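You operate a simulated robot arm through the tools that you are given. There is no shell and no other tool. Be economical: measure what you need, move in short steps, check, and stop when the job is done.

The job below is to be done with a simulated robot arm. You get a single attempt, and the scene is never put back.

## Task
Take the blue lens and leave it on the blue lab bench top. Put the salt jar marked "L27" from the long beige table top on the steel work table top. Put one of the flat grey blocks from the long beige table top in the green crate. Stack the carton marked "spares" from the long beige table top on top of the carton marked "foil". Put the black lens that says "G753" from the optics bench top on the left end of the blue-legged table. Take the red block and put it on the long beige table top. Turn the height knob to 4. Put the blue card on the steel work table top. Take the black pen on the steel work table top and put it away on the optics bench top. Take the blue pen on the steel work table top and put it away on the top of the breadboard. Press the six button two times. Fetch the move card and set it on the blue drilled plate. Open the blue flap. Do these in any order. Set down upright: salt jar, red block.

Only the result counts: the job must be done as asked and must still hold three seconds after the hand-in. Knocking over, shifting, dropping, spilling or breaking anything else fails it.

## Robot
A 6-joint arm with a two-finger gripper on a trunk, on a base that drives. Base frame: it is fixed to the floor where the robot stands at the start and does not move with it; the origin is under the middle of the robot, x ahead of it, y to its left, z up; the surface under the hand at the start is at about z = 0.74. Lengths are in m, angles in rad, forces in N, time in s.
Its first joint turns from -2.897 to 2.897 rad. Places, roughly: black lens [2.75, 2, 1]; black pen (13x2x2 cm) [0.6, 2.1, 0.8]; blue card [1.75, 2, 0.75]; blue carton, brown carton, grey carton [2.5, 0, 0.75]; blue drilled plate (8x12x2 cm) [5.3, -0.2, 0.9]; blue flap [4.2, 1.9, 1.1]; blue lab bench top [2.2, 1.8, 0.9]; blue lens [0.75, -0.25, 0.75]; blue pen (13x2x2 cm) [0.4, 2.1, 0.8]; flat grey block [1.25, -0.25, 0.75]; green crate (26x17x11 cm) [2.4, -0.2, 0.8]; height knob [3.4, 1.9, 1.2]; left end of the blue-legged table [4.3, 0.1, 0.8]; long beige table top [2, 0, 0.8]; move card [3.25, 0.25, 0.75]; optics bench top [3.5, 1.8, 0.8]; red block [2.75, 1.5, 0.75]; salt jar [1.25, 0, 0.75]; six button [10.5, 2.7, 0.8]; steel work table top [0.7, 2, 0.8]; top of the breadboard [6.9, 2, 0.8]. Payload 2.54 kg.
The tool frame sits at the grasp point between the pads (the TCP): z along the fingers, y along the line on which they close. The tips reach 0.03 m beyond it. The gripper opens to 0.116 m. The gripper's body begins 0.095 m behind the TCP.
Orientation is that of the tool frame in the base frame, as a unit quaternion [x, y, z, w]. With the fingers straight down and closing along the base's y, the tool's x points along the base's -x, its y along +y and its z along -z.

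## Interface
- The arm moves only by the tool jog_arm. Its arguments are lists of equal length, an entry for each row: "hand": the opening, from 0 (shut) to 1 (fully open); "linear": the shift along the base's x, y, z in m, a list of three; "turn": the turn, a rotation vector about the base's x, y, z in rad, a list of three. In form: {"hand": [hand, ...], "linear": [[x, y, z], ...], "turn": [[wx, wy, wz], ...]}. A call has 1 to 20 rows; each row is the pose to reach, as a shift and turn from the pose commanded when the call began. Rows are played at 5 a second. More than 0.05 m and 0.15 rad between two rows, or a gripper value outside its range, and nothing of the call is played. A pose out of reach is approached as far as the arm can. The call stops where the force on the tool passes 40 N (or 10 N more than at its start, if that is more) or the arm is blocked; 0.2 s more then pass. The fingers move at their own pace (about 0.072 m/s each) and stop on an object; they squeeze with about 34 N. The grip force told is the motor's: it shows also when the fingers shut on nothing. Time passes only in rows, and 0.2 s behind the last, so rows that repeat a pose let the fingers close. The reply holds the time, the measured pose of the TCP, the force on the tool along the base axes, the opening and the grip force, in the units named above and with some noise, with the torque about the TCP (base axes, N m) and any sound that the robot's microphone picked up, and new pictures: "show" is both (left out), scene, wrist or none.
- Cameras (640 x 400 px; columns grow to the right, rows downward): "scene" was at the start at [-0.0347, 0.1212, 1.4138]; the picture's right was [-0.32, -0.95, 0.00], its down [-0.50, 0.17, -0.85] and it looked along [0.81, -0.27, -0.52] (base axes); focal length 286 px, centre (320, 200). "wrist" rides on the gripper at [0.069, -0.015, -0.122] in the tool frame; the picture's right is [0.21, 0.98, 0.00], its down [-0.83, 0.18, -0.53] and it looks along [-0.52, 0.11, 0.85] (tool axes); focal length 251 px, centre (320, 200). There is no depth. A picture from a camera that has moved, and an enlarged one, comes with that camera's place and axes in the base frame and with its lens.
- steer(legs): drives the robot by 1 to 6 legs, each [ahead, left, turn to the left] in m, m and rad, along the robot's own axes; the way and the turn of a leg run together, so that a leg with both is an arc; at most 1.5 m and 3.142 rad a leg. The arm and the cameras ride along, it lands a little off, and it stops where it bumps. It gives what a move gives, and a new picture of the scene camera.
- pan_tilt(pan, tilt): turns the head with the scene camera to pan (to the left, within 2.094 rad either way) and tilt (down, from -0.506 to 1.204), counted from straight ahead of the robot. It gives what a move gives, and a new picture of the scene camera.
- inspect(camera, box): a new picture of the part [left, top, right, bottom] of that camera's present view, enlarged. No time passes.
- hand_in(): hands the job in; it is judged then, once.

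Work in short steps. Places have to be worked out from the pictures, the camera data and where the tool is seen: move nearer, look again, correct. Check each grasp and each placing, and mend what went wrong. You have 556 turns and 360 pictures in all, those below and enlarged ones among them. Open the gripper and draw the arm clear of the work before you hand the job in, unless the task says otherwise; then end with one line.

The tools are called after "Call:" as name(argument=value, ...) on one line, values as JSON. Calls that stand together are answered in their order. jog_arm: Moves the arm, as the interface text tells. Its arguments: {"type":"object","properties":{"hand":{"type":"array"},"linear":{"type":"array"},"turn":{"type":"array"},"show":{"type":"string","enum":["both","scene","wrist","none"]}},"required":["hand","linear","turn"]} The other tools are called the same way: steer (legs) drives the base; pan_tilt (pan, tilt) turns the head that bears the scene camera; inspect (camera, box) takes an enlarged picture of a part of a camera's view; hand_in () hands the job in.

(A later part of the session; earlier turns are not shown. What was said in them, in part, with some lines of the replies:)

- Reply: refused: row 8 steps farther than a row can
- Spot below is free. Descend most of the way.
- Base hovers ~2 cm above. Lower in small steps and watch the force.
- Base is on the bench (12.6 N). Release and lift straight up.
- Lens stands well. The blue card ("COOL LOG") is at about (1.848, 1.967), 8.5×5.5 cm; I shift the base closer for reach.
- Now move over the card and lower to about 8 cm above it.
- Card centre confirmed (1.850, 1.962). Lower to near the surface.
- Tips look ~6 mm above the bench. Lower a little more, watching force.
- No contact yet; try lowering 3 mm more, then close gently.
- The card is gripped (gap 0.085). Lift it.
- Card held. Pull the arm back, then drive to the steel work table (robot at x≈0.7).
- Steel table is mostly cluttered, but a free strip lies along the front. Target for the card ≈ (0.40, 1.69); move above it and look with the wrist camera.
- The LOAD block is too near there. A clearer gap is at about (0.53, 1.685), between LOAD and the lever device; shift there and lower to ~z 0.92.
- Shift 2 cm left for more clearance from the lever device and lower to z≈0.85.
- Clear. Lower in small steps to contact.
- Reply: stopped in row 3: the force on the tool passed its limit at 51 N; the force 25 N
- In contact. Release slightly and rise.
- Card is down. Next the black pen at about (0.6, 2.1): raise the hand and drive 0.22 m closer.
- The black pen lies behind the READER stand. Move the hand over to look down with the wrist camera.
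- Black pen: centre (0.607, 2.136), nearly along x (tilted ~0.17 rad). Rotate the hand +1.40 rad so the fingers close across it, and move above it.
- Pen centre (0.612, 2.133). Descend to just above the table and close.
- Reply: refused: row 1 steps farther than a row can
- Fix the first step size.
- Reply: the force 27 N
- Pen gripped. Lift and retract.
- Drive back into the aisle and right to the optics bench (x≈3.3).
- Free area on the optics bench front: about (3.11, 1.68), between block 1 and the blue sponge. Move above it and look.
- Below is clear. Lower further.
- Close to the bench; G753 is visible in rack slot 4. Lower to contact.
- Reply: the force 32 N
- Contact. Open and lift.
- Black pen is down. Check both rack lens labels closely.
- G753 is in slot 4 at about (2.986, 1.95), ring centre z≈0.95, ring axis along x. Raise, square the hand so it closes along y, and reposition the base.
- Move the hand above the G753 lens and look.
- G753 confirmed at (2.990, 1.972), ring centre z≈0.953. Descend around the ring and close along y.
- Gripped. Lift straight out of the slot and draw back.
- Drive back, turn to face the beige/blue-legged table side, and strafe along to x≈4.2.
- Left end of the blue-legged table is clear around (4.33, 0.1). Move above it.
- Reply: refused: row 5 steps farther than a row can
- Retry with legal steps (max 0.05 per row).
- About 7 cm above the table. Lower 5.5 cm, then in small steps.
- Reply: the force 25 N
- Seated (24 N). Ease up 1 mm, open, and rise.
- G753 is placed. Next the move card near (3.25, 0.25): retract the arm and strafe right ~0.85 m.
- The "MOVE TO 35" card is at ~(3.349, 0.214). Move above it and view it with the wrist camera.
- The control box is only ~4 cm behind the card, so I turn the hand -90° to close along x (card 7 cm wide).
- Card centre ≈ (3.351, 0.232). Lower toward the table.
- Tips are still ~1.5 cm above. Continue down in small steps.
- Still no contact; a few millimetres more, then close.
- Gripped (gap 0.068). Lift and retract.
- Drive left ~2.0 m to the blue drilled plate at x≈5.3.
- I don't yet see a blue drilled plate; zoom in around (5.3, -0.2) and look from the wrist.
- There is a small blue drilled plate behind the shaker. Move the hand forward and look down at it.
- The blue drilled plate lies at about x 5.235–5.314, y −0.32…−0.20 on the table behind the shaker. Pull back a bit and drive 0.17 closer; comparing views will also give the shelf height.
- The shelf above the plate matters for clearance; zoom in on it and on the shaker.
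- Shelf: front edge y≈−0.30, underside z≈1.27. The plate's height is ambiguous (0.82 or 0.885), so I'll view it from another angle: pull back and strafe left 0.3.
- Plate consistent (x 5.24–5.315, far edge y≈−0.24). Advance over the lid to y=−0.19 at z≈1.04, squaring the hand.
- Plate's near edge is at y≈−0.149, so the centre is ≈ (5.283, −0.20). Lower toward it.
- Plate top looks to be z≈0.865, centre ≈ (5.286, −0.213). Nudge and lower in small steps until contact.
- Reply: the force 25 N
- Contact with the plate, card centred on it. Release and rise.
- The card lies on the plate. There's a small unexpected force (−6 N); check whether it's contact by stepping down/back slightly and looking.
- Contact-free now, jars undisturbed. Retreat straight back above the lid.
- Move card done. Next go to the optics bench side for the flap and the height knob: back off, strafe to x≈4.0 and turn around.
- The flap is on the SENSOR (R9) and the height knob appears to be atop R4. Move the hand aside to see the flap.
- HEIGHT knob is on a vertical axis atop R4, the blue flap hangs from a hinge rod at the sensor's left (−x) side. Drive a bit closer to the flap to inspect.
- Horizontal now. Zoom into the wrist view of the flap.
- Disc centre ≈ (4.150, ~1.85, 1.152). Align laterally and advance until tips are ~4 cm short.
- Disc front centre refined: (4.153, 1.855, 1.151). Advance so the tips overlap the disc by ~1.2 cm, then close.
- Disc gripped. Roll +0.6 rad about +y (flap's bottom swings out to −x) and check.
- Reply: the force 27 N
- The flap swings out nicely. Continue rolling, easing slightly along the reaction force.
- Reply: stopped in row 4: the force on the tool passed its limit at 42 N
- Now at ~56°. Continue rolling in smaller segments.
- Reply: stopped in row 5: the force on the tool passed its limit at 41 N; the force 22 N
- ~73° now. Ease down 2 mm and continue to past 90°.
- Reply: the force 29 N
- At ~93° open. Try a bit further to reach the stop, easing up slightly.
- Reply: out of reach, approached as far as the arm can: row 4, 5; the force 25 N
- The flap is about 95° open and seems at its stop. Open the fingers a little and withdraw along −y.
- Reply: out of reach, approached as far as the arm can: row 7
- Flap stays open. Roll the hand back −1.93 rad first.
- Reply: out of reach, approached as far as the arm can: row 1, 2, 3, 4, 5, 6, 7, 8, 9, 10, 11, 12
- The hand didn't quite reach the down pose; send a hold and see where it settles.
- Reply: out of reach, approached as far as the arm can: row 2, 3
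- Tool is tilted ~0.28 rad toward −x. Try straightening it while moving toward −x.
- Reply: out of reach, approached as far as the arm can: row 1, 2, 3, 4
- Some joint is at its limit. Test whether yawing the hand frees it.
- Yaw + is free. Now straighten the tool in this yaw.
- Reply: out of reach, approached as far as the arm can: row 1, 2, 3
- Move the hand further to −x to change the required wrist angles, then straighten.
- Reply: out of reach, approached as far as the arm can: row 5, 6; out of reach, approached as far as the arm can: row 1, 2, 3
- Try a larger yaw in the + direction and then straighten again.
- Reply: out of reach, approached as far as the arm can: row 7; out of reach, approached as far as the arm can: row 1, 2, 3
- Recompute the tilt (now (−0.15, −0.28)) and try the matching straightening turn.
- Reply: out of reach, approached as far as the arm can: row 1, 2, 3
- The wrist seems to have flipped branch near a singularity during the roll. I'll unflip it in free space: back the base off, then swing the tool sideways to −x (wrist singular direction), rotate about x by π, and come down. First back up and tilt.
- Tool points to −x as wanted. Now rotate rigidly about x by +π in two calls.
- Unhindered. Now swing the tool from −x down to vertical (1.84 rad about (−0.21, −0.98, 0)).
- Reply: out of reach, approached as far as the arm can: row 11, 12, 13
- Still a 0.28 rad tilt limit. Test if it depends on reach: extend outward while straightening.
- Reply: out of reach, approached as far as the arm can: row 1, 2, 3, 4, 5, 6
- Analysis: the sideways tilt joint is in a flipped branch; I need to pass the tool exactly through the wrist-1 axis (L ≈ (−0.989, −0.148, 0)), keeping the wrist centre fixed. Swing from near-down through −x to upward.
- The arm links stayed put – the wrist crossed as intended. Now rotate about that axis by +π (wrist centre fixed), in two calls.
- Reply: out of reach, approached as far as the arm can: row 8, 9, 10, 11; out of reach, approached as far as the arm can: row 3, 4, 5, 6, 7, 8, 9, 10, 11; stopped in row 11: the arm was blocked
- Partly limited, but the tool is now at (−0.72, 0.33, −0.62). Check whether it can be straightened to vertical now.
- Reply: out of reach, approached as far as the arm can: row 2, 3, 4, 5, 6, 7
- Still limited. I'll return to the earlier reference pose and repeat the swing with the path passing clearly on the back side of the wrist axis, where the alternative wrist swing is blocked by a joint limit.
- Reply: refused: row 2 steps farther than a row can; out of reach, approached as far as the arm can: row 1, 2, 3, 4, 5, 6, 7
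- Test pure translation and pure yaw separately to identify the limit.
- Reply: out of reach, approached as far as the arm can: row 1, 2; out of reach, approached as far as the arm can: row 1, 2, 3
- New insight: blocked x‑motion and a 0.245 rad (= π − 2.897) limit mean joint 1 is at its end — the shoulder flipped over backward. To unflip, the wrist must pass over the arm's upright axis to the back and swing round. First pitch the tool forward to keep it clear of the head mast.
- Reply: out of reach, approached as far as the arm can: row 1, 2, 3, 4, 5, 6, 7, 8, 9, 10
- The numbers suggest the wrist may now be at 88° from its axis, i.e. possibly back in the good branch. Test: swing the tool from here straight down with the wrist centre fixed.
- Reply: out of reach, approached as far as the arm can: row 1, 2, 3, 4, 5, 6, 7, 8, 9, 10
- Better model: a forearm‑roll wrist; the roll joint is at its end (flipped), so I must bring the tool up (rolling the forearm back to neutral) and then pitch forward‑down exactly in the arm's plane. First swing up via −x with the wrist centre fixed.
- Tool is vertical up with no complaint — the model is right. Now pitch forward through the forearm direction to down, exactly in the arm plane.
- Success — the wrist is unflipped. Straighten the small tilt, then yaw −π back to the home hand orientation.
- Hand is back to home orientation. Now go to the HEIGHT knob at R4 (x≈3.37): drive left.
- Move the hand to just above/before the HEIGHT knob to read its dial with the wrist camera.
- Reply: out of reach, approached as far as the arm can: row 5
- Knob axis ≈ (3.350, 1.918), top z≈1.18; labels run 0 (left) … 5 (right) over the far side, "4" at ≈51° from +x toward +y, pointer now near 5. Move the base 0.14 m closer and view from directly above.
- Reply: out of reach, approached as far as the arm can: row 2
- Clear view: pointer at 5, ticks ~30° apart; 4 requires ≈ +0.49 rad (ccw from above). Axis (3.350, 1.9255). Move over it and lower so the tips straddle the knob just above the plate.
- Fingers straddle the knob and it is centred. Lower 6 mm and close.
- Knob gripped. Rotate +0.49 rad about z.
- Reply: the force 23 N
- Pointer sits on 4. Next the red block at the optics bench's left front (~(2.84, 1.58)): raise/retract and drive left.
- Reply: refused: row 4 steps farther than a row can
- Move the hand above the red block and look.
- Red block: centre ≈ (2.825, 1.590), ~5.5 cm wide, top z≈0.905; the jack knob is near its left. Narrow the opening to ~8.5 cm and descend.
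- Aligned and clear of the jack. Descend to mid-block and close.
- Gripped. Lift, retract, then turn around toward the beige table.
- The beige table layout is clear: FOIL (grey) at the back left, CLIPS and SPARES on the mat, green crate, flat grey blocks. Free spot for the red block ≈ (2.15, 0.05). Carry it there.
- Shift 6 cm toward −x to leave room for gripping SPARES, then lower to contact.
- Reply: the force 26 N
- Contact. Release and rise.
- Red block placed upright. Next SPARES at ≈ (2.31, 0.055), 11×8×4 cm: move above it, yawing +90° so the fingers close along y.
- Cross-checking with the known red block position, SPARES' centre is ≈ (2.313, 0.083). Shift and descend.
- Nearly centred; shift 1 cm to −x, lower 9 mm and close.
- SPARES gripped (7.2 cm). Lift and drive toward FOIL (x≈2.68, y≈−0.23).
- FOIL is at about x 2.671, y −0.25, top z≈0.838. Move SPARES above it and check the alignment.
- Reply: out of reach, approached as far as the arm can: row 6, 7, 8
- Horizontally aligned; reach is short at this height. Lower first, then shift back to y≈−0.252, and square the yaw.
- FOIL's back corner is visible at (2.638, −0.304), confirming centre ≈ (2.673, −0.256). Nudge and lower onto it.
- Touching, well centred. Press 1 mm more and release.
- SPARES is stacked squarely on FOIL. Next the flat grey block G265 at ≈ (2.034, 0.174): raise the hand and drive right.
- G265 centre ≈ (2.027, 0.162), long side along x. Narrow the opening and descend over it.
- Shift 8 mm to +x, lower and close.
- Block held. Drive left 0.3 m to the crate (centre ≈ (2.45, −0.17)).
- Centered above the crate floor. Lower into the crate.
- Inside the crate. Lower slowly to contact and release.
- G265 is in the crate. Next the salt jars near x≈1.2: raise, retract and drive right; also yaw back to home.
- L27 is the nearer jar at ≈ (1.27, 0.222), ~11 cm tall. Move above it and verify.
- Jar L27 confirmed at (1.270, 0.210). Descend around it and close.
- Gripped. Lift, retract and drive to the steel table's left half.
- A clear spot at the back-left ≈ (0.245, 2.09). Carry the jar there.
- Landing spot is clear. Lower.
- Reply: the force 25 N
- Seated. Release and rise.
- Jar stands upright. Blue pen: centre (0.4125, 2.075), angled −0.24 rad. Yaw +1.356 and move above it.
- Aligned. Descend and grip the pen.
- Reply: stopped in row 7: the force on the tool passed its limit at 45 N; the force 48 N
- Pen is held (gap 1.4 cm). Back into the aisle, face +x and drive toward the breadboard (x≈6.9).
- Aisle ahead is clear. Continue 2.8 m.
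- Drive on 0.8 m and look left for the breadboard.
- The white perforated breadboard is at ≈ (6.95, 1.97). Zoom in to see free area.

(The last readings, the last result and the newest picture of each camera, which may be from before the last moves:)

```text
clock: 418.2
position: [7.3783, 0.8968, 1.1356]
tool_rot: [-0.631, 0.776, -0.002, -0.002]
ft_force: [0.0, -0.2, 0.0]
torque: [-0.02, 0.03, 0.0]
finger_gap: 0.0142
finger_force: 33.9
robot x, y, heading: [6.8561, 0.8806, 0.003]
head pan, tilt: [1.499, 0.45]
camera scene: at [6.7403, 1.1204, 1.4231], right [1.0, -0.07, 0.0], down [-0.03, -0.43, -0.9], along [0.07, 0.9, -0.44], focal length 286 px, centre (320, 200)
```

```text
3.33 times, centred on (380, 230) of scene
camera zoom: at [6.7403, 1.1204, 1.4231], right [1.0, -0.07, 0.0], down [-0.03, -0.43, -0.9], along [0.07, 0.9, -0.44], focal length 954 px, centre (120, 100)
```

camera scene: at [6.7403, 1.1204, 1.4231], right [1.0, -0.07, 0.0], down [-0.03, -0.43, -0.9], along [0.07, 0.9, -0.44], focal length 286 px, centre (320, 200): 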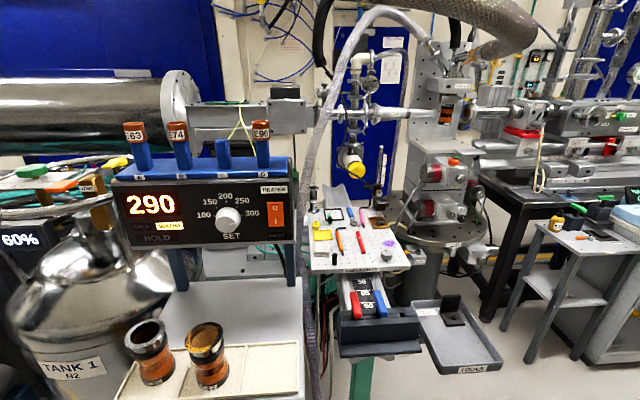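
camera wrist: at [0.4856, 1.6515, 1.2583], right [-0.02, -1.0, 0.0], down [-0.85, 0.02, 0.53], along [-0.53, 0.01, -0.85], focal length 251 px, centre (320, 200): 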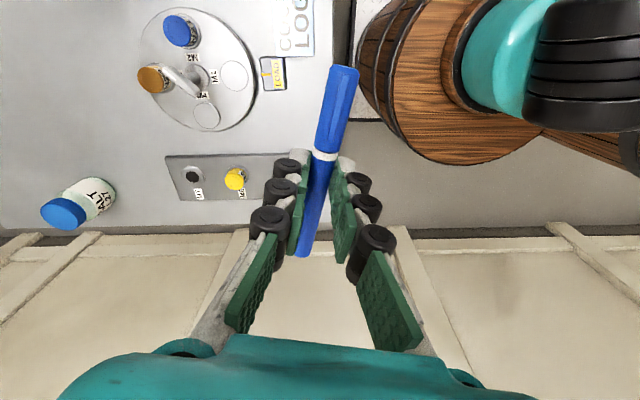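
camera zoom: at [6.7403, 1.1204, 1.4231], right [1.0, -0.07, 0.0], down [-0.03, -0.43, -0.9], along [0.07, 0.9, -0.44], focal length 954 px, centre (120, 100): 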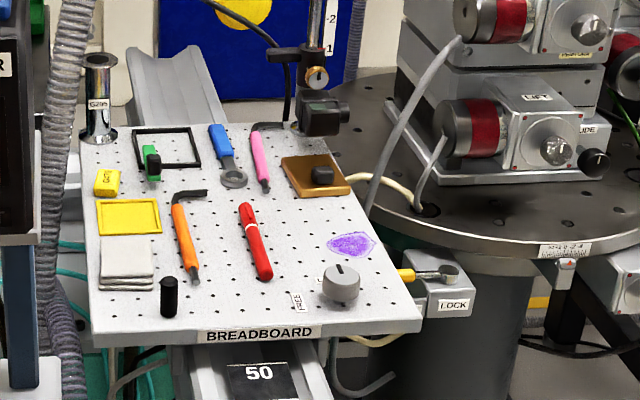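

Best free lane: between the red pen and the purple spot, pen along y at ≈ (7.01, 1.99). Turn left to face it and yaw the hand back so the pen points along y.

Call:
steer(legs=[[0, 0, 1.571], [0.1, -0.1, 0]])

Call:
jog_arm(hand=[0, 0, 0, 0, 0, 0, 0, 0, 0, 0], linear=[[0, 0, 0], [0, 0, 0], [0, 0, 0], [0, 0, 0], [0, 0, 0], [0, 0, 0], [0, 0.02, 0], [0, 0.05, 0], [0, 0.08, 0], [0, 0.1, 0]], turn=[[0, 0, -0.136], [0, 0, -0.271], [0, 0, -0.407], [0, 0, -0.542], [0, 0, -0.678], [0, 0, -0.814], [0, 0, -0.949], [0, 0, -1.085], [0, 0, -1.22], [0, 0, -1.356]], show="none")

Call:
pan_tilt(pan=0, tilt=0.5)

```text
clock: 423.3
position: [6.9447, 1.5016, 1.1362]
tool_rot: [0.994, -0.107, 0.001, 0.001]
ft_force: [-0.5, 0.4, -0.3]
torque: [0.0, -0.04, -0.02]
finger_gap: 0.0144
finger_force: 33.9
robot x, y, heading: [6.952, 0.9737, 1.562]
head pan, tilt: [1.499, 0.45]
camera scene: at [6.7132, 0.8645, 1.4231], right [0.08, 1.0, 0.0], down [0.43, -0.04, -0.9], along [-0.9, 0.07, -0.44], focal length 286 px, centre (320, 200)
```

scene: 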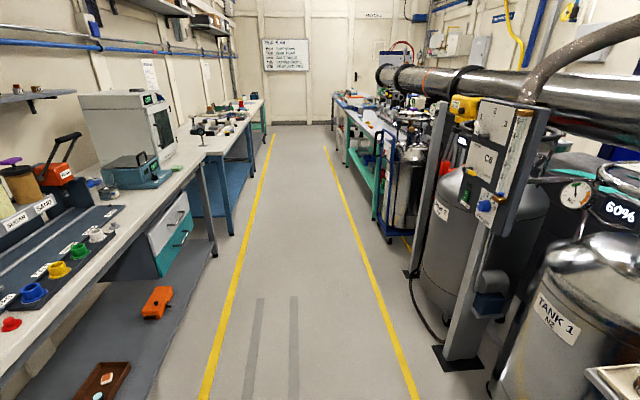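

```text
clock: 425.5
position: [6.9449, 1.6019, 1.136]
tool_rot: [-0.706, 0.709, -0.001, -0.001]
ft_force: [0.2, -0.9, -0.8]
torque: [-0.02, -0.01, 0.01]
finger_gap: 0.0145
finger_force: 34.4
robot x, y, heading: [6.9536, 0.9765, 1.562]
head pan, tilt: [1.499, 0.45]
```

```text
clock: 427.1
position: [6.9441, 1.602, 1.1368]
tool_rot: [0.707, -0.707, 0.001, 0.001]
ft_force: [-0.4, -0.2, -1.0]
torque: [0.0, -0.01, -0.02]
finger_gap: 0.0142
finger_force: 33.9
robot x, y, heading: [6.962, 0.9784, 1.565]
head pan, tilt: [0.0, 0.499]
camera scene: at [6.8057, 0.9479, 1.4186], right [1.0, -0.01, 0.0], down [0.0, -0.48, -0.88], along [0.01, 0.88, -0.48], focal length 286 px, centre (320, 200)
```

scene: 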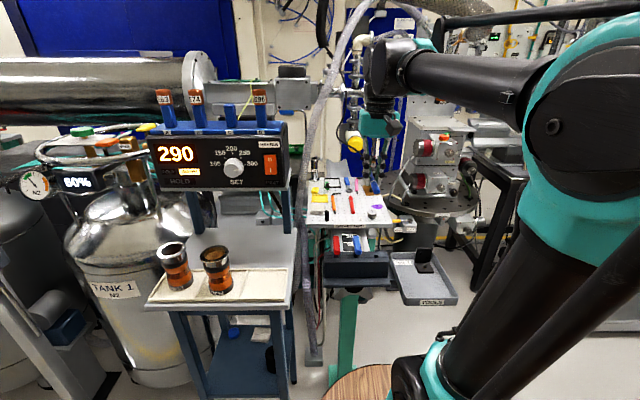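

Advance over the front of the breadboard to view it with the wrist camera.

Call:
jog_arm(hand=[0, 0, 0, 0, 0, 0], linear=[[0.012, 0.04, -0.01], [0.024, 0.08, -0.02], [0.036, 0.12, -0.03], [0.048, 0.16, -0.04], [0.06, 0.2, -0.05], [0.06, 0.24, -0.06]], turn=[[0, 0, 0], [0, 0, 0], [0, 0, 0], [0, 0, 0], [0, 0, 0], [0, 0, 0]], show="wrist")

Call:
inspect(camera="scene", box=[290, 130, 450, 250])

```text
clock: 428.5
position: [7.0056, 1.844, 1.077]
tool_rot: [0.707, -0.707, 0.0, 0.001]
ft_force: [0.6, -1.9, 0.1]
torque: [0.09, 0.01, 0.0]
finger_gap: 0.0144
finger_force: 34.6
robot x, y, heading: [6.9575, 0.976, 1.558]
head pan, tilt: [0.0, 0.499]
camera wrist: at [7.0207, 1.7752, 1.1993], right [-0.98, -0.21, 0.0], down [-0.18, 0.83, 0.53], along [-0.11, 0.52, -0.85], focal length 251 px, centre (320, 200)
```

wrist: 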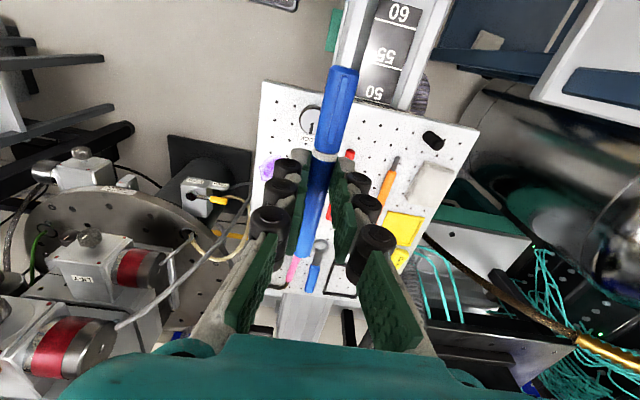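

```text
3.33 times, centred on (370, 190) of scene
camera zoom: at [6.8058, 0.9473, 1.4186], right [1.0, -0.01, 0.0], down [-0.01, -0.48, -0.88], along [0.01, 0.88, -0.48], focal length 954 px, centre (153, 233)
```

zoom: 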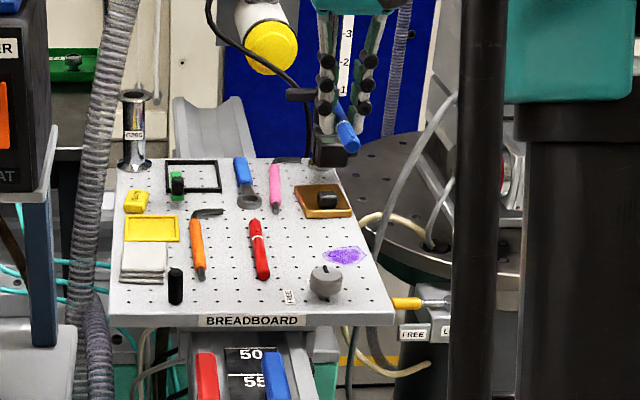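

Triangulated: board top z≈0.825, red pen x≈6.945, knob (7.013, 1.864), brown block from x≥7.005, y≥2.055. Target for the blue pen: (6.993, 1.965) along y. Move above it.

Call:
jog_arm(hand=[0, 0, 0, 0, 0], linear=[[-0.004, 0.04, 0], [-0.008, 0.08, -0.02], [-0.0126, 0.121, -0.04], [-0.0126, 0.121, -0.085], [-0.0126, 0.121, -0.125]], turn=[[0, 0, 0], [0, 0, 0], [0, 0, 0], [0, 0, 0], [0, 0, 0]], show="wrist")

Call:
inspect(camera="scene", box=[310, 160, 410, 240])

Call:
inspect(camera="wrist", box=[220, 20, 460, 240])

```text
clock: 429.7
position: [6.9921, 1.962, 0.9502]
tool_rot: [0.708, -0.707, 0.001, 0.001]
ft_force: [-0.1, 0.8, 0.1]
torque: [0.06, 0.0, -0.03]
finger_gap: 0.0145
finger_force: 33.6
robot x, y, heading: [6.9579, 0.9723, 1.562]
head pan, tilt: [0.0, 0.499]
camera wrist: at [7.0078, 1.8935, 1.0734], right [-0.98, -0.21, 0.0], down [-0.18, 0.83, 0.53], along [-0.11, 0.52, -0.85], focal length 251 px, centre (320, 200)
```

wrist: 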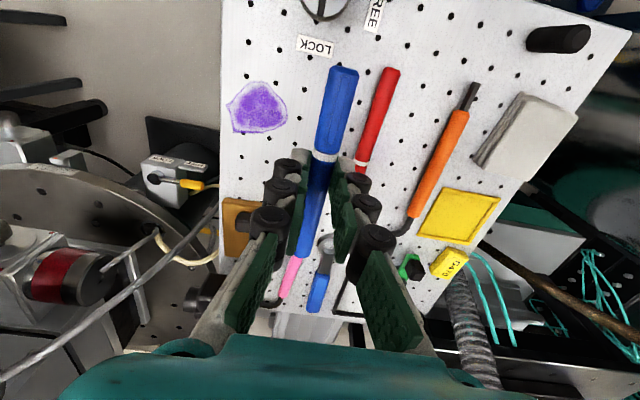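

```text
5.00 times, centred on (360, 200) of scene
camera zoom: at [6.8058, 0.9477, 1.4186], right [1.0, -0.01, 0.0], down [-0.01, -0.48, -0.88], along [0.01, 0.88, -0.48], focal length 1431 px, centre (120, 200)
```

zoom: 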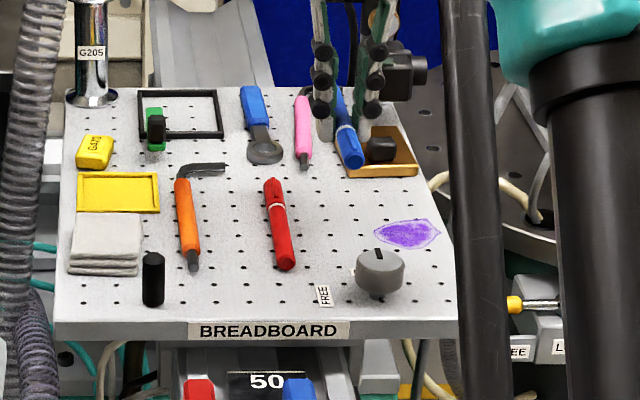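

```text
1.82 times, centred on (340, 130) of wrist
camera zoom: at [7.0078, 1.8935, 1.0734], right [-0.98, -0.21, 0.0], down [-0.18, 0.83, 0.53], along [-0.11, 0.52, -0.85], focal length 457 px, centre (284, 327)
```

zoom: 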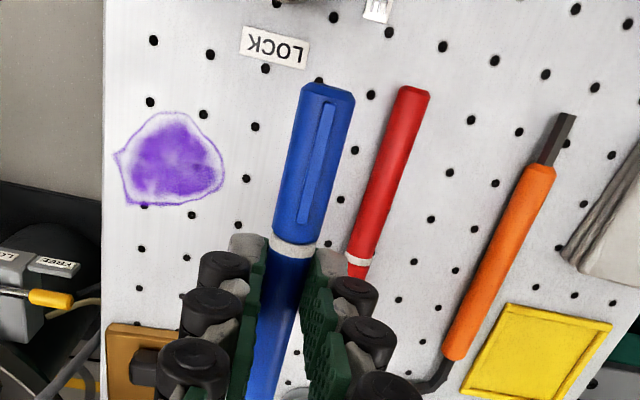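

Landing position has ~5 cm to the red pen and clear ends. Lower with +8 mm in y.

Call:
jog_arm(hand=[0, 0, 0, 0, 0, 0], linear=[[0, 0.004, -0.03], [0, 0.008, -0.06], [0, 0.008, -0.075], [0, 0.008, -0.082], [0, 0.008, -0.087], [0, 0.008, -0.09]], turn=[[0, 0, 0], [0, 0, 0], [0, 0, 0], [0, 0, 0], [0, 0, 0], [0, 0, 0]], show="wrist")

Call:
inspect(camera="scene", box=[320, 170, 420, 240])

```text
clock: 431.2
position: [6.9914, 1.9709, 0.8641]
tool_rot: [-0.707, 0.708, 0.0, 0.0]
ft_force: [-0.1, -2.7, 15.2]
torque: [-0.04, 0.04, 0.0]
finger_gap: 0.0147
finger_force: 33.7
robot x, y, heading: [6.954, 0.9726, 1.565]
head pan, tilt: [0.0, 0.499]
stopped in row 6: the force on the tool passed its limit at 42 N (the readings are from after the stop); the commanded pose is now the measured one
camera wrist: at [7.007, 1.9011, 0.9868], right [-0.98, -0.21, 0.0], down [-0.18, 0.83, 0.53], along [-0.11, 0.52, -0.85], focal length 251 px, centre (320, 200)
```

wrist: 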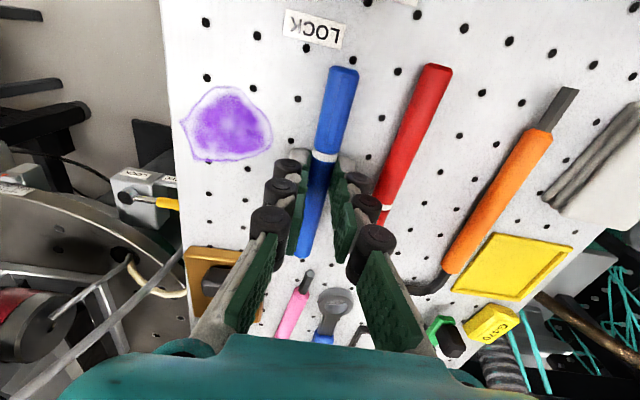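

```text
5.71 times, centred on (370, 205) of scene
camera zoom: at [6.8058, 0.9472, 1.4186], right [1.0, -0.01, 0.0], down [-0.01, -0.48, -0.88], along [0.01, 0.88, -0.48], focal length 1635 px, centre (34, 171)
```

zoom: 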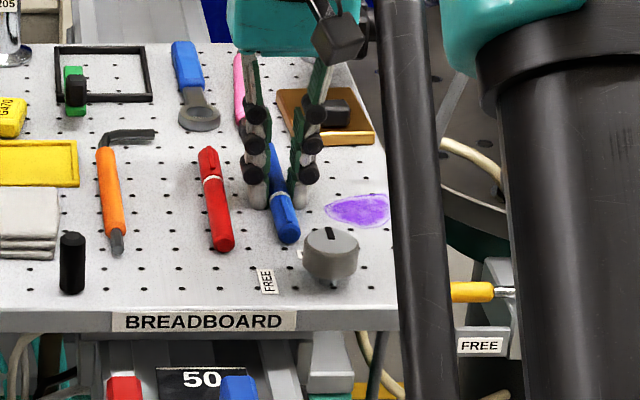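

On the board. Open slightly and rise straight up.

Call:
jog_arm(hand=[0.25, 0.32, 0.32, 0.32, 0.32, 0.32, 0.32], linear=[[0, 0, 0.002], [0, 0, 0.002], [0, 0, 0.015], [0, 0, 0.05], [0, 0, 0.09], [0, 0, 0.13], [0, -0.02, 0.17]], turn=[[0, 0, 0], [0, 0, 0], [0, 0, 0], [0, 0, 0], [0, 0, 0], [0, 0, 0], [0, 0, 0]], show="wrist")

Call:
inspect(camera="scene", box=[320, 170, 420, 240])

```text
clock: 432.8
position: [6.9916, 1.95, 1.0326]
tool_rot: [0.707, -0.707, 0.001, 0.0]
ft_force: [-1.0, -0.7, -0.2]
torque: [-0.07, -0.02, 0.03]
finger_gap: 0.0372
finger_force: 0.1
robot x, y, heading: [6.9554, 0.975, 1.565]
head pan, tilt: [0.0, 0.499]
camera wrist: at [7.0073, 1.8821, 1.1553], right [-0.98, -0.21, 0.0], down [-0.18, 0.83, 0.53], along [-0.11, 0.52, -0.85], focal length 251 px, centre (320, 200)
```

wrist: 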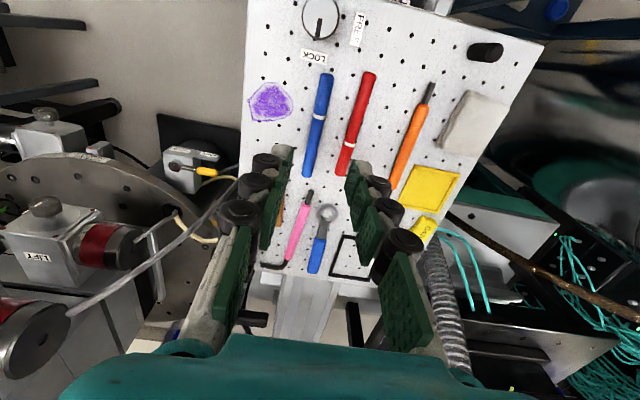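

```text
5.71 times, centred on (370, 205) of scene
camera zoom: at [6.8058, 0.9484, 1.4186], right [1.0, -0.01, 0.0], down [-0.01, -0.48, -0.88], along [0.01, 0.88, -0.48], focal length 1635 px, centre (34, 171)
```

zoom: 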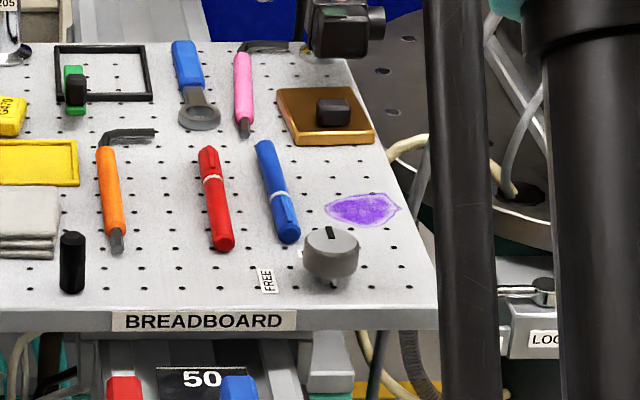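

Blue pen is placed. Last task: the six button at (10.5, 2.7). Retract the arm and drive on.

Call:
jog_arm(hand=[0.3, 0.3, 0.3, 0.3, 0.3, 0.3, 0.3, 0.3, 0.3], linear=[[0, -0.04, 0.02], [0, -0.08, 0.04], [0, -0.12, 0.06], [0, -0.16, 0.08], [0, -0.2, 0.09], [0, -0.24, 0.09], [0, -0.28, 0.09], [0, -0.32, 0.09], [0, -0.36, 0.09]], turn=[[0, 0, 0], [0, 0, 0], [0, 0, 0], [0, 0, 0], [0, 0, 0], [0, 0, 0], [0, 0, 0], [0, 0, 0], [0, 0, 0]], show="none")

Call:
steer(legs=[[-0.1, 0, 0], [0, 0, -1.565], [1.2, 0, 0]])

Call:
pan_tilt(pan=0.6, tilt=0.3)

```text
clock: 434.8
position: [6.9922, 1.5896, 1.1217]
tool_rot: [0.707, -0.707, 0.001, 0.001]
ft_force: [0.8, 0.4, -0.1]
torque: [-0.04, -0.02, -0.01]
finger_gap: 0.035
finger_force: 0.1
robot x, y, heading: [6.9556, 0.9727, 1.56]
head pan, tilt: [0.0, 0.499]
```

```text
clock: 445.3
position: [8.749, 0.8383, 1.1207]
tool_rot: [0.001, 1.0, 0.001, 0.0]
ft_force: [1.2, -0.6, -0.8]
torque: [0.03, 0.03, 0.01]
finger_gap: 0.0345
finger_force: 0.1
robot x, y, heading: [8.1341, 0.8767, -0.012]
head pan, tilt: [0.0, 0.499]
camera scene: at [8.1088, 1.0254, 1.4186], right [-0.01, -1.0, 0.0], down [-0.48, 0.01, -0.88], along [0.88, -0.01, -0.48], focal length 286 px, centre (320, 200)
```

scene: 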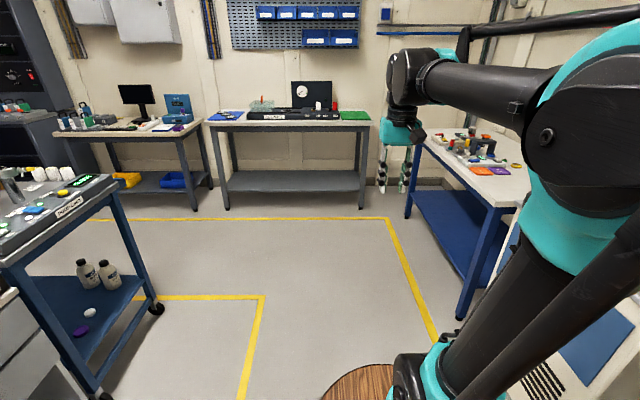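

```text
clock: 446.3
position: [8.7486, 0.8375, 1.121]
tool_rot: [0.0, 1.0, 0.0, -0.001]
ft_force: [0.6, 0.2, 0.1]
torque: [0.02, -0.01, 0.01]
finger_gap: 0.0347
finger_force: 0.1
robot x, y, heading: [8.1361, 0.8769, -0.009]
head pan, tilt: [0.6, 0.3]
camera scene: at [8.0955, 1.0783, 1.437], right [0.55, -0.83, 0.0], down [-0.25, -0.16, -0.96], along [0.79, 0.53, -0.3], focal length 286 px, centre (320, 200)
```

scene: 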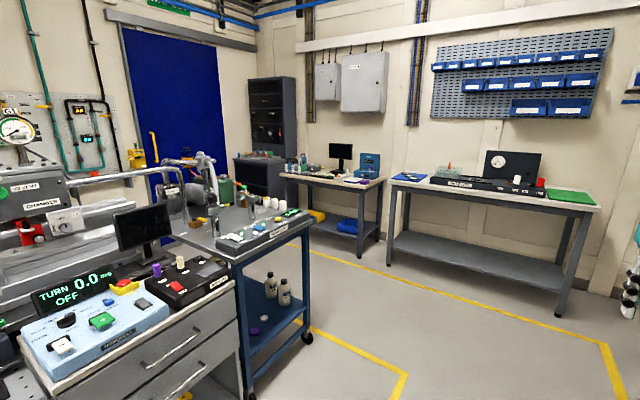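

Zoom in on the desk with the monitor at about (10.5, 2.7).

Call:
inspect(camera="scene", box=[280, 130, 400, 200])

```text
5.33 times, centred on (340, 165) of scene
camera zoom: at [8.0955, 1.0783, 1.437], right [0.55, -0.83, 0.0], down [-0.25, -0.16, -0.96], along [0.79, 0.53, -0.3], focal length 1526 px, centre (213, 387)
```

zoom: 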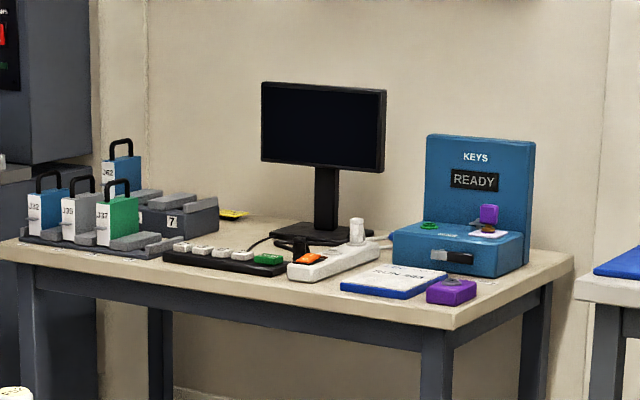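

Buttons are on the black strip at the desk. Drive to (9.85, ~1.3) and look.

Call:
steer(legs=[[0.9, 0, 0.01], [0.85, 0, 0], [0, 0.4, 0]])

Call:
pan_tilt(pan=0.9, tilt=0.4)

```text
clock: 457.4
position: [10.5188, 1.2547, 1.1216]
tool_rot: [-0.005, 1.0, 0.0, -0.001]
ft_force: [0.7, -0.1, -0.7]
torque: [-0.01, -0.02, 0.01]
finger_gap: 0.0348
finger_force: 0.1
robot x, y, heading: [9.9048, 1.2842, -0.003]
head pan, tilt: [0.6, 0.3]
camera scene: at [9.8613, 1.4871, 1.437], right [0.57, -0.82, 0.0], down [-0.24, -0.17, -0.96], along [0.79, 0.54, -0.3], focal length 286 px, centre (320, 200)
```

scene: 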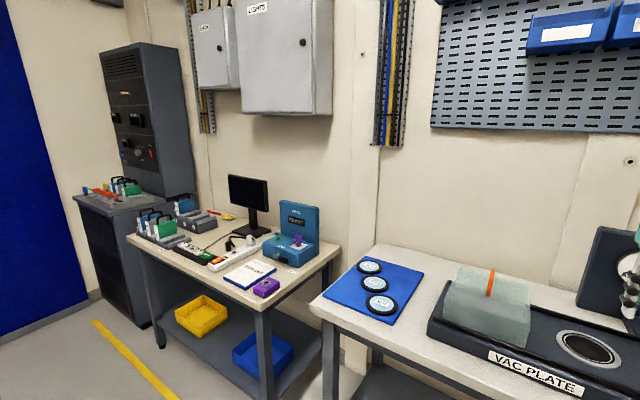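

```text
clock: 458.2
position: [10.5184, 1.255, 1.1219]
tool_rot: [-0.005, 1.0, 0.0, -0.001]
ft_force: [-0.8, 0.0, 0.4]
torque: [0.03, -0.02, -0.01]
finger_gap: 0.035
finger_force: 0.1
robot x, y, heading: [9.9041, 1.2849, 0.0]
head pan, tilt: [0.901, 0.4]
camera scene: at [9.8419, 1.5069, 1.4277], right [0.78, -0.62, 0.0], down [-0.24, -0.3, -0.92], along [0.57, 0.72, -0.39], focal length 286 px, centre (320, 200)
```

scene: 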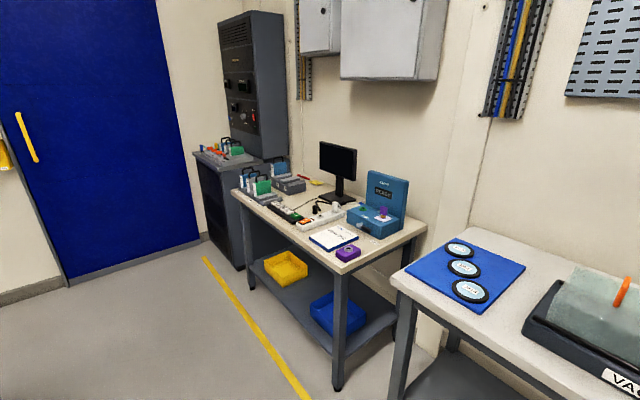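

Pull the arm in and strafe left to y≈2.55.

Call:
jog_arm(hand=[0, 0, 0, 0, 0], linear=[[-0.04, 0, 0.02], [-0.08, 0, 0.04], [-0.12, 0, 0.04], [-0.16, 0, 0.04], [-0.2, 0, 0.04]], turn=[[0, 0, 0], [0, 0, 0], [0, 0, 0], [0, 0, 0], [0, 0, 0]], show="none")

Call:
steer(legs=[[0, 1.25, 0]])

Call:
pan_tilt(pan=0, tilt=0.7)

```text
clock: 459.4
position: [10.3191, 1.2544, 1.1613]
tool_rot: [-0.006, 1.0, 0.0, -0.001]
ft_force: [-0.8, -0.5, -1.1]
torque: [-0.02, 0.02, -0.04]
finger_gap: 0.0001
finger_force: 28.5
robot x, y, heading: [9.9042, 1.2858, 0.0]
head pan, tilt: [0.901, 0.4]
```

```text
clock: 465.6
position: [10.3001, 2.5018, 1.1608]
tool_rot: [-0.021, 1.0, 0.0, 0.0]
ft_force: [0.5, 0.9, -0.3]
torque: [0.0, -0.02, -0.04]
finger_gap: 0.0
finger_force: 28.8
robot x, y, heading: [9.8867, 2.5206, 0.031]
head pan, tilt: [0.901, 0.4]
camera scene: at [9.816, 2.7407, 1.4277], right [0.8, -0.6, 0.0], down [-0.23, -0.31, -0.92], along [0.55, 0.74, -0.39], focal length 286 px, centre (320, 200)
```

scene: 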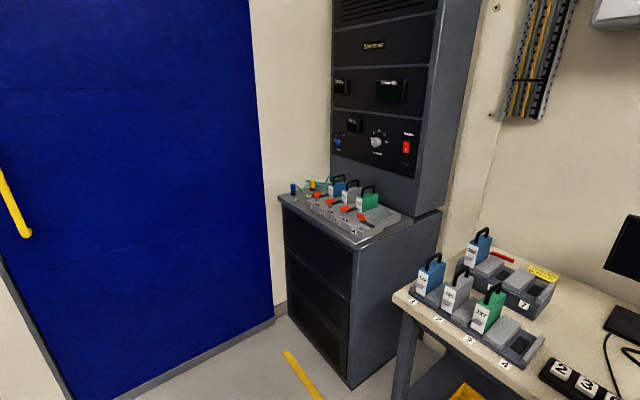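

```text
clock: 466.8
position: [10.3003, 2.5014, 1.1601]
tool_rot: [-0.02, 1.0, 0.0, -0.001]
ft_force: [0.6, 0.1, 0.7]
torque: [0.0, 0.0, 0.01]
finger_gap: 0.0
finger_force: 28.5
robot x, y, heading: [9.885, 2.5225, 0.029]
head pan, tilt: [0.0, 0.7]
camera scene: at [9.8456, 2.669, 1.4009], right [0.03, -1.0, 0.0], down [-0.64, -0.02, -0.77], along [0.76, 0.02, -0.64], focal length 286 px, centre (320, 200)
```

scene: 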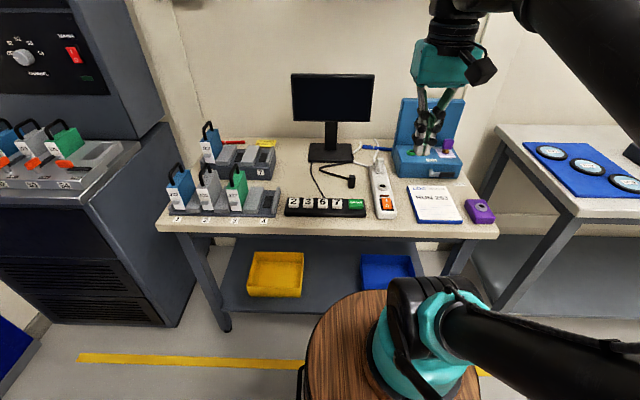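

Call:
inspect(camera="scene", box=[260, 160, 420, 250])

```text
4.00 times, centred on (340, 205) of scene
camera zoom: at [9.8456, 2.669, 1.4009], right [0.03, -1.0, 0.0], down [-0.64, -0.02, -0.77], along [0.76, 0.02, -0.64], focal length 1145 px, centre (240, 180)
```

zoom: 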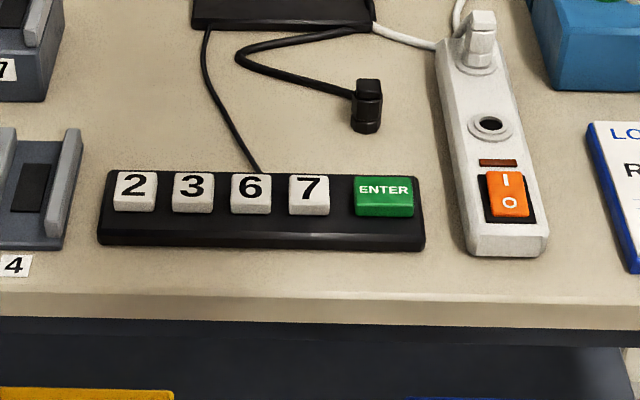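

The "6" button top is at ≈ (10.520, 2.681). Move the closed fingers above it and check.

Call:
jog_arm(hand=[0, 0, 0, 0, 0, 0, 0, 0, 0], linear=[[0.035, 0.03, 0], [0.07, 0.06, 0], [0.105, 0.09, 0], [0.14, 0.12, 0], [0.175, 0.15, 0], [0.22, 0.18, 0], [0.22, 0.18, -0.045], [0.22, 0.18, -0.09], [0.22, 0.18, -0.135]], turn=[[0, 0, -0.02], [0, 0, -0.04], [0, 0, -0.04], [0, 0, -0.04], [0, 0, -0.04], [0, 0, -0.04], [0, 0, -0.04], [0, 0, -0.04], [0, 0, -0.04]], show="wrist")

Call:
inspect(camera="scene", box=[260, 140, 420, 240])

```text
refused: row 6 steps farther than a row can; nothing moved
```

```text
4.00 times, centred on (340, 190) of scene
camera zoom: at [9.8456, 2.669, 1.4009], right [0.03, -1.0, 0.0], down [-0.64, -0.02, -0.77], along [0.76, 0.02, -0.64], focal length 1145 px, centre (240, 240)
```

zoom: 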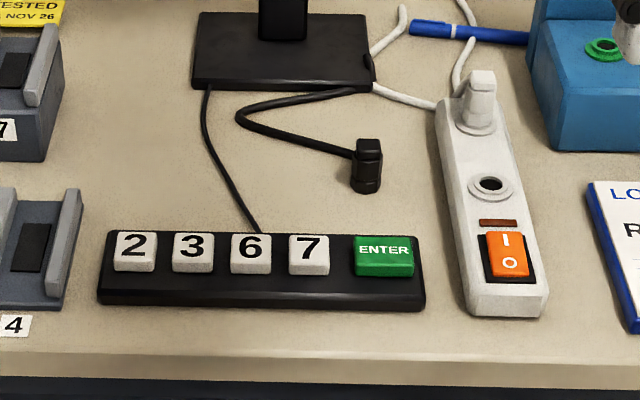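

Repeat with valid steps.

Call:
jog_arm(hand=[0, 0, 0, 0, 0, 0, 0, 0, 0], linear=[[0.036, 0.03, 0], [0.073, 0.06, 0], [0.11, 0.09, 0], [0.146, 0.12, 0], [0.183, 0.15, 0], [0.22, 0.18, 0], [0.22, 0.18, -0.045], [0.22, 0.18, -0.09], [0.22, 0.18, -0.135]], turn=[[0, 0, -0.02], [0, 0, -0.04], [0, 0, -0.04], [0, 0, -0.04], [0, 0, -0.04], [0, 0, -0.04], [0, 0, -0.04], [0, 0, -0.04], [0, 0, -0.04]], show="wrist")

Call:
inspect(camera="scene", box=[260, 140, 420, 240])

Call:
inspect(camera="wrist", box=[220, 40, 420, 200])

```text
clock: 468.8
position: [10.5197, 2.679, 1.0267]
tool_rot: [-0.001, 1.0, 0.0, -0.001]
ft_force: [-0.9, -0.5, 0.3]
torque: [-0.02, 0.02, 0.01]
finger_gap: 0.0
finger_force: 28.3
robot x, y, heading: [9.8835, 2.5175, 0.03]
head pan, tilt: [0.0, 0.7]
camera wrist: at [10.4519, 2.6639, 1.1499], right [-0.22, 0.98, 0.0], down [0.83, 0.18, 0.53], along [0.52, 0.12, -0.85], focal length 251 px, centre (320, 200)
```

wrist: 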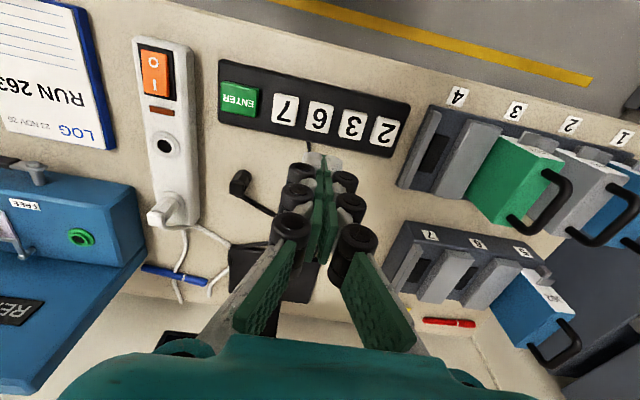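

```text
4.00 times, centred on (340, 190) of scene
camera zoom: at [9.8456, 2.669, 1.4009], right [0.03, -1.0, 0.0], down [-0.64, -0.02, -0.76], along [0.76, 0.02, -0.64], focal length 1145 px, centre (240, 240)
```

zoom: 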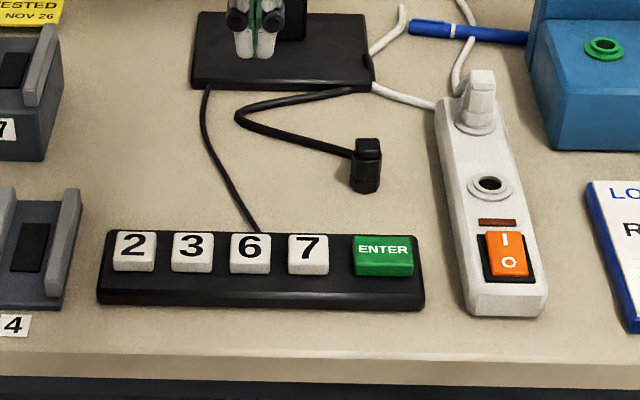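

```text
2.50 times, centred on (320, 120) of wrist
camera zoom: at [10.4519, 2.6639, 1.1499], right [-0.22, 0.98, 0.0], down [0.83, 0.18, 0.53], along [0.52, 0.12, -0.85], focal length 629 px, centre (320, 400)
```

zoom: 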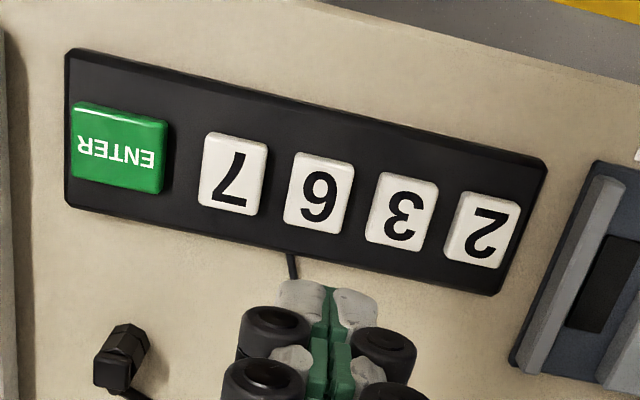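

"6" centre refined to (10.531, 2.682), top z≈0.812. Align and lower to ~2 cm above.

Call:
jog_arm(hand=[0, 0, 0, 0], linear=[[0.011, 0.003, -0.04], [0.011, 0.003, -0.08], [0.011, 0.003, -0.12], [0.011, 0.003, -0.16]], turn=[[0, 0, 0], [0, 0, 0], [0, 0, 0], [0, 0, 0]], show="wrist")

Call:
inspect(camera="scene", box=[280, 170, 360, 220])

Call:
inspect(camera="wrist", box=[240, 60, 400, 180])

```text
clock: 469.8
position: [10.5292, 2.6843, 0.8663]
tool_rot: [0.0, 1.0, -0.001, -0.001]
ft_force: [0.2, 0.2, 0.7]
torque: [0.01, -0.02, 0.01]
finger_gap: 0.0
finger_force: 28.3
robot x, y, heading: [9.8844, 2.5221, 0.028]
head pan, tilt: [0.0, 0.7]
camera wrist: at [10.4604, 2.6689, 0.9892], right [-0.22, 0.98, 0.0], down [0.83, 0.18, 0.53], along [0.52, 0.11, -0.85], focal length 251 px, centre (320, 200)
```

wrist: 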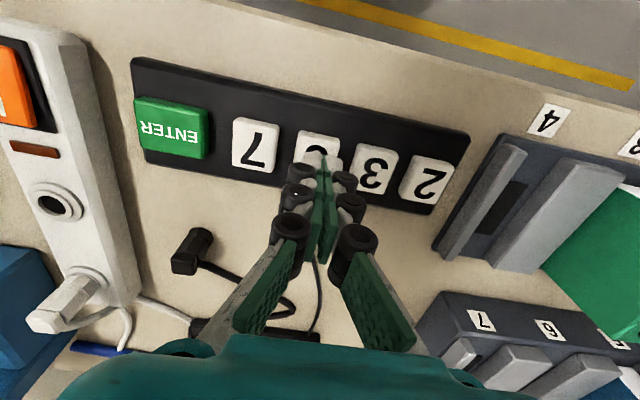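

```text
8.00 times, centred on (320, 195) of scene
camera zoom: at [9.8455, 2.6689, 1.4009], right [0.03, -1.0, 0.0], down [-0.64, -0.02, -0.76], along [0.76, 0.02, -0.64], focal length 2289 px, centre (320, 240)
```

zoom: 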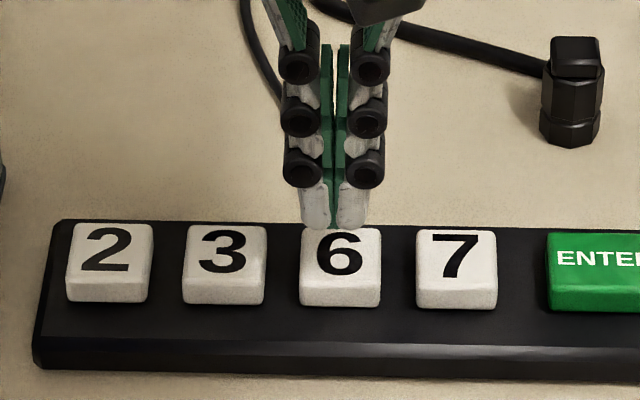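

```text
3.33 times, centred on (320, 120) of wrist
camera zoom: at [10.4604, 2.6689, 0.9892], right [-0.22, 0.98, 0.0], down [0.83, 0.18, 0.53], along [0.52, 0.11, -0.85], focal length 838 px, centre (320, 467)
```

zoom: 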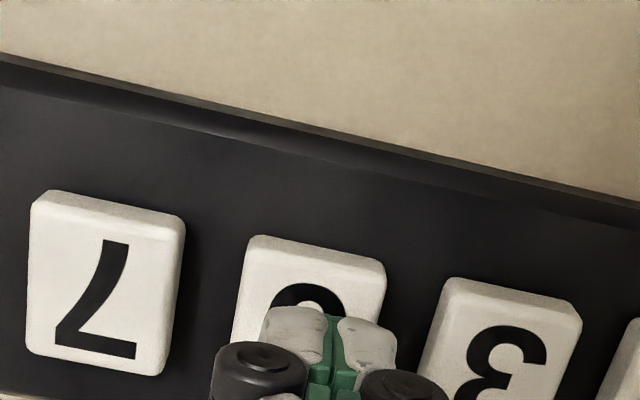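

Centred over the 6. Press down in small steps, monitoring force/sound.

Call:
jog_arm(hand=[0, 0, 0, 0, 0, 0], linear=[[0, -0.002, -0.01], [0, -0.002, -0.016], [0, -0.002, -0.02], [0, -0.002, -0.023], [0, -0.002, -0.026], [0, -0.002, -0.029]], turn=[[0, 0, 0], [0, 0, 0], [0, 0, 0], [0, 0, 0], [0, 0, 0], [0, 0, 0]], show="none")

Call:
inspect(camera="scene", box=[280, 170, 360, 220])

```text
clock: 471.2
position: [10.5302, 2.6823, 0.8372]
tool_rot: [-0.001, 1.0, 0.0, 0.0]
ft_force: [-0.8, 0.5, 0.7]
torque: [0.02, 0.02, 0.01]
finger_gap: 0.0057
finger_force: 28.2
robot x, y, heading: [9.8847, 2.5198, 0.03]
head pan, tilt: [0.0, 0.7]
heard: click
```

```text
8.00 times, centred on (320, 195) of scene
camera zoom: at [9.8456, 2.669, 1.4009], right [0.03, -1.0, 0.0], down [-0.64, -0.02, -0.76], along [0.76, 0.02, -0.64], focal length 2289 px, centre (320, 240)
```

zoom: 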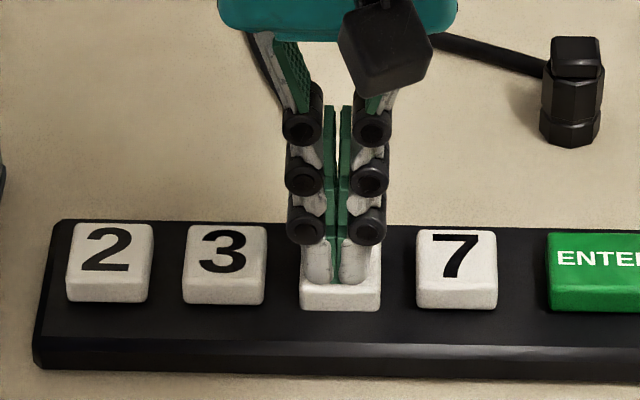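

One click heard. Lift clear of the button.

Call:
jog_arm(hand=[0, 0, 0, 0], linear=[[0, 0, 0.008], [0, 0, 0.016], [0, 0, 0.025], [0, 0, 0.025]], turn=[[0, 0, 0], [0, 0, 0], [0, 0, 0], [0, 0, 0]], show="none")

Call:
inspect(camera="scene", box=[260, 60, 420, 240])

```text
clock: 472.2
position: [10.5312, 2.6828, 0.8635]
tool_rot: [0.0, 1.0, 0.0, -0.001]
ft_force: [-0.2, 0.2, 0.0]
torque: [0.02, 0.04, -0.02]
finger_gap: 0.0
finger_force: 28.8
robot x, y, heading: [9.8902, 2.5204, 0.03]
head pan, tilt: [0.0, 0.7]
```

```text
2.22 times, centred on (340, 150) of scene
camera zoom: at [9.8456, 2.669, 1.4009], right [0.03, -1.0, 0.0], down [-0.64, -0.02, -0.76], along [0.76, 0.02, -0.64], focal length 636 px, centre (276, 311)
```

zoom: 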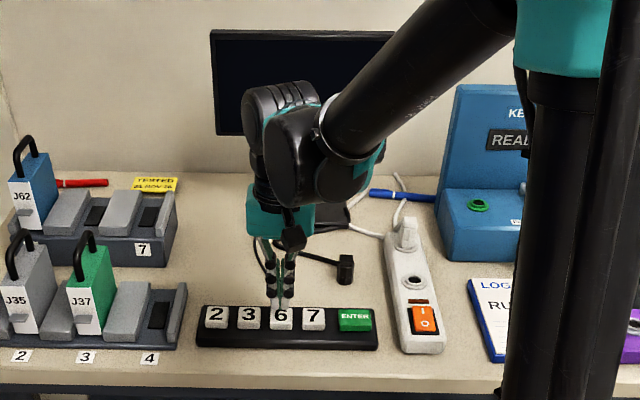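

Released. Press a second time the same way, then lift.

Call:
jog_arm(hand=[0, 0, 0, 0, 0, 0], linear=[[0, 0, -0.009], [0, 0, -0.015], [0, 0, -0.019], [0, 0, -0.022], [0, 0, -0.025], [0, 0, -0.027]], turn=[[0, 0, 0], [0, 0, 0], [0, 0, 0], [0, 0, 0], [0, 0, 0], [0, 0, 0]], show="none")

Call:
jog_arm(hand=[0, 0, 0, 0, 0, 0, 0, 0], linear=[[0, 0, 0.008], [0, 0, 0.02], [0, 0, 0.05], [0, 0, 0.09], [0, 0, 0.13], [0, 0, 0.17], [0, 0, 0.21], [-0.03, 0, 0.24]], turn=[[0, 0, 0], [0, 0, 0], [0, 0, 0], [0, 0, 0], [0, 0, 0], [0, 0, 0], [0, 0, 0], [0, 0, 0]], show="wrist")

```text
clock: 473.6
position: [10.5317, 2.6816, 0.8343]
tool_rot: [-0.001, 1.0, 0.0, -0.001]
ft_force: [-1.7, 0.2, 2.4]
torque: [-0.01, 0.0, -0.02]
finger_gap: 0.0062
finger_force: 28.6
robot x, y, heading: [9.8835, 2.5229, 0.034]
head pan, tilt: [0.0, 0.7]
heard: click
```

```text
clock: 475.4
position: [10.5042, 2.6826, 1.0742]
tool_rot: [0.0, 1.0, -0.001, -0.002]
ft_force: [0.3, 0.1, 0.2]
torque: [0.0, 0.07, 0.01]
finger_gap: 0.0
finger_force: 28.5
robot x, y, heading: [9.8833, 2.5214, 0.029]
head pan, tilt: [0.0, 0.7]
camera wrist: at [10.4347, 2.6676, 1.1971], right [-0.22, 0.98, 0.0], down [0.83, 0.18, 0.53], along [0.52, 0.11, -0.85], focal length 251 px, centre (320, 200)
```

wrist: 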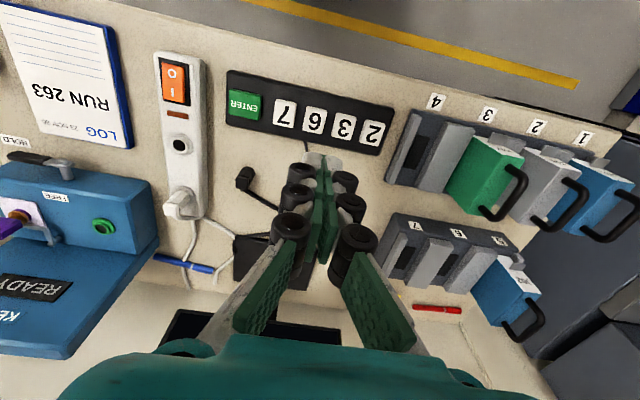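

Second click heard. Open the gripper and draw the arm clear before handing in.

Call:
jog_arm(hand=[0.5, 1, 1, 1, 1, 1], linear=[[-0.03, 0, 0.03], [-0.07, -0.01, 0.05], [-0.11, -0.02, 0.05], [-0.15, -0.03, 0.05], [-0.18, -0.04, 0.05], [-0.18, -0.04, 0.05]], turn=[[0, 0, 0], [0, 0, 0], [0, 0, 0], [0, 0, 0], [0, 0, 0], [0, 0, 0]], show="scene")

```text
clock: 476.8
position: [10.32, 2.643, 1.1236]
tool_rot: [0.0, 1.0, 0.001, 0.0]
ft_force: [-0.3, 0.0, -0.4]
torque: [-0.01, 0.0, 0.01]
finger_gap: 0.1157
finger_force: 0.1
robot x, y, heading: [9.8868, 2.5211, 0.03]
head pan, tilt: [0.0, 0.7]
camera scene: at [9.8457, 2.6689, 1.4009], right [0.03, -1.0, 0.0], down [-0.64, -0.02, -0.76], along [0.76, 0.02, -0.64], focal length 286 px, centre (320, 200)
```

scene: 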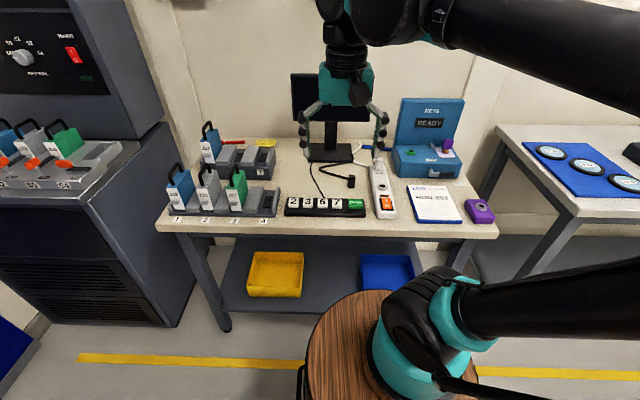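

All tasks are complete and the arm is clear; hand in.

Call:
hand_in()

```text
The job is handed in.
```

I did all thirteen tasks and handed the job in with the gripper open and the arm clear; the hand-in gave no verdict, so I don't know yet how it was judged.
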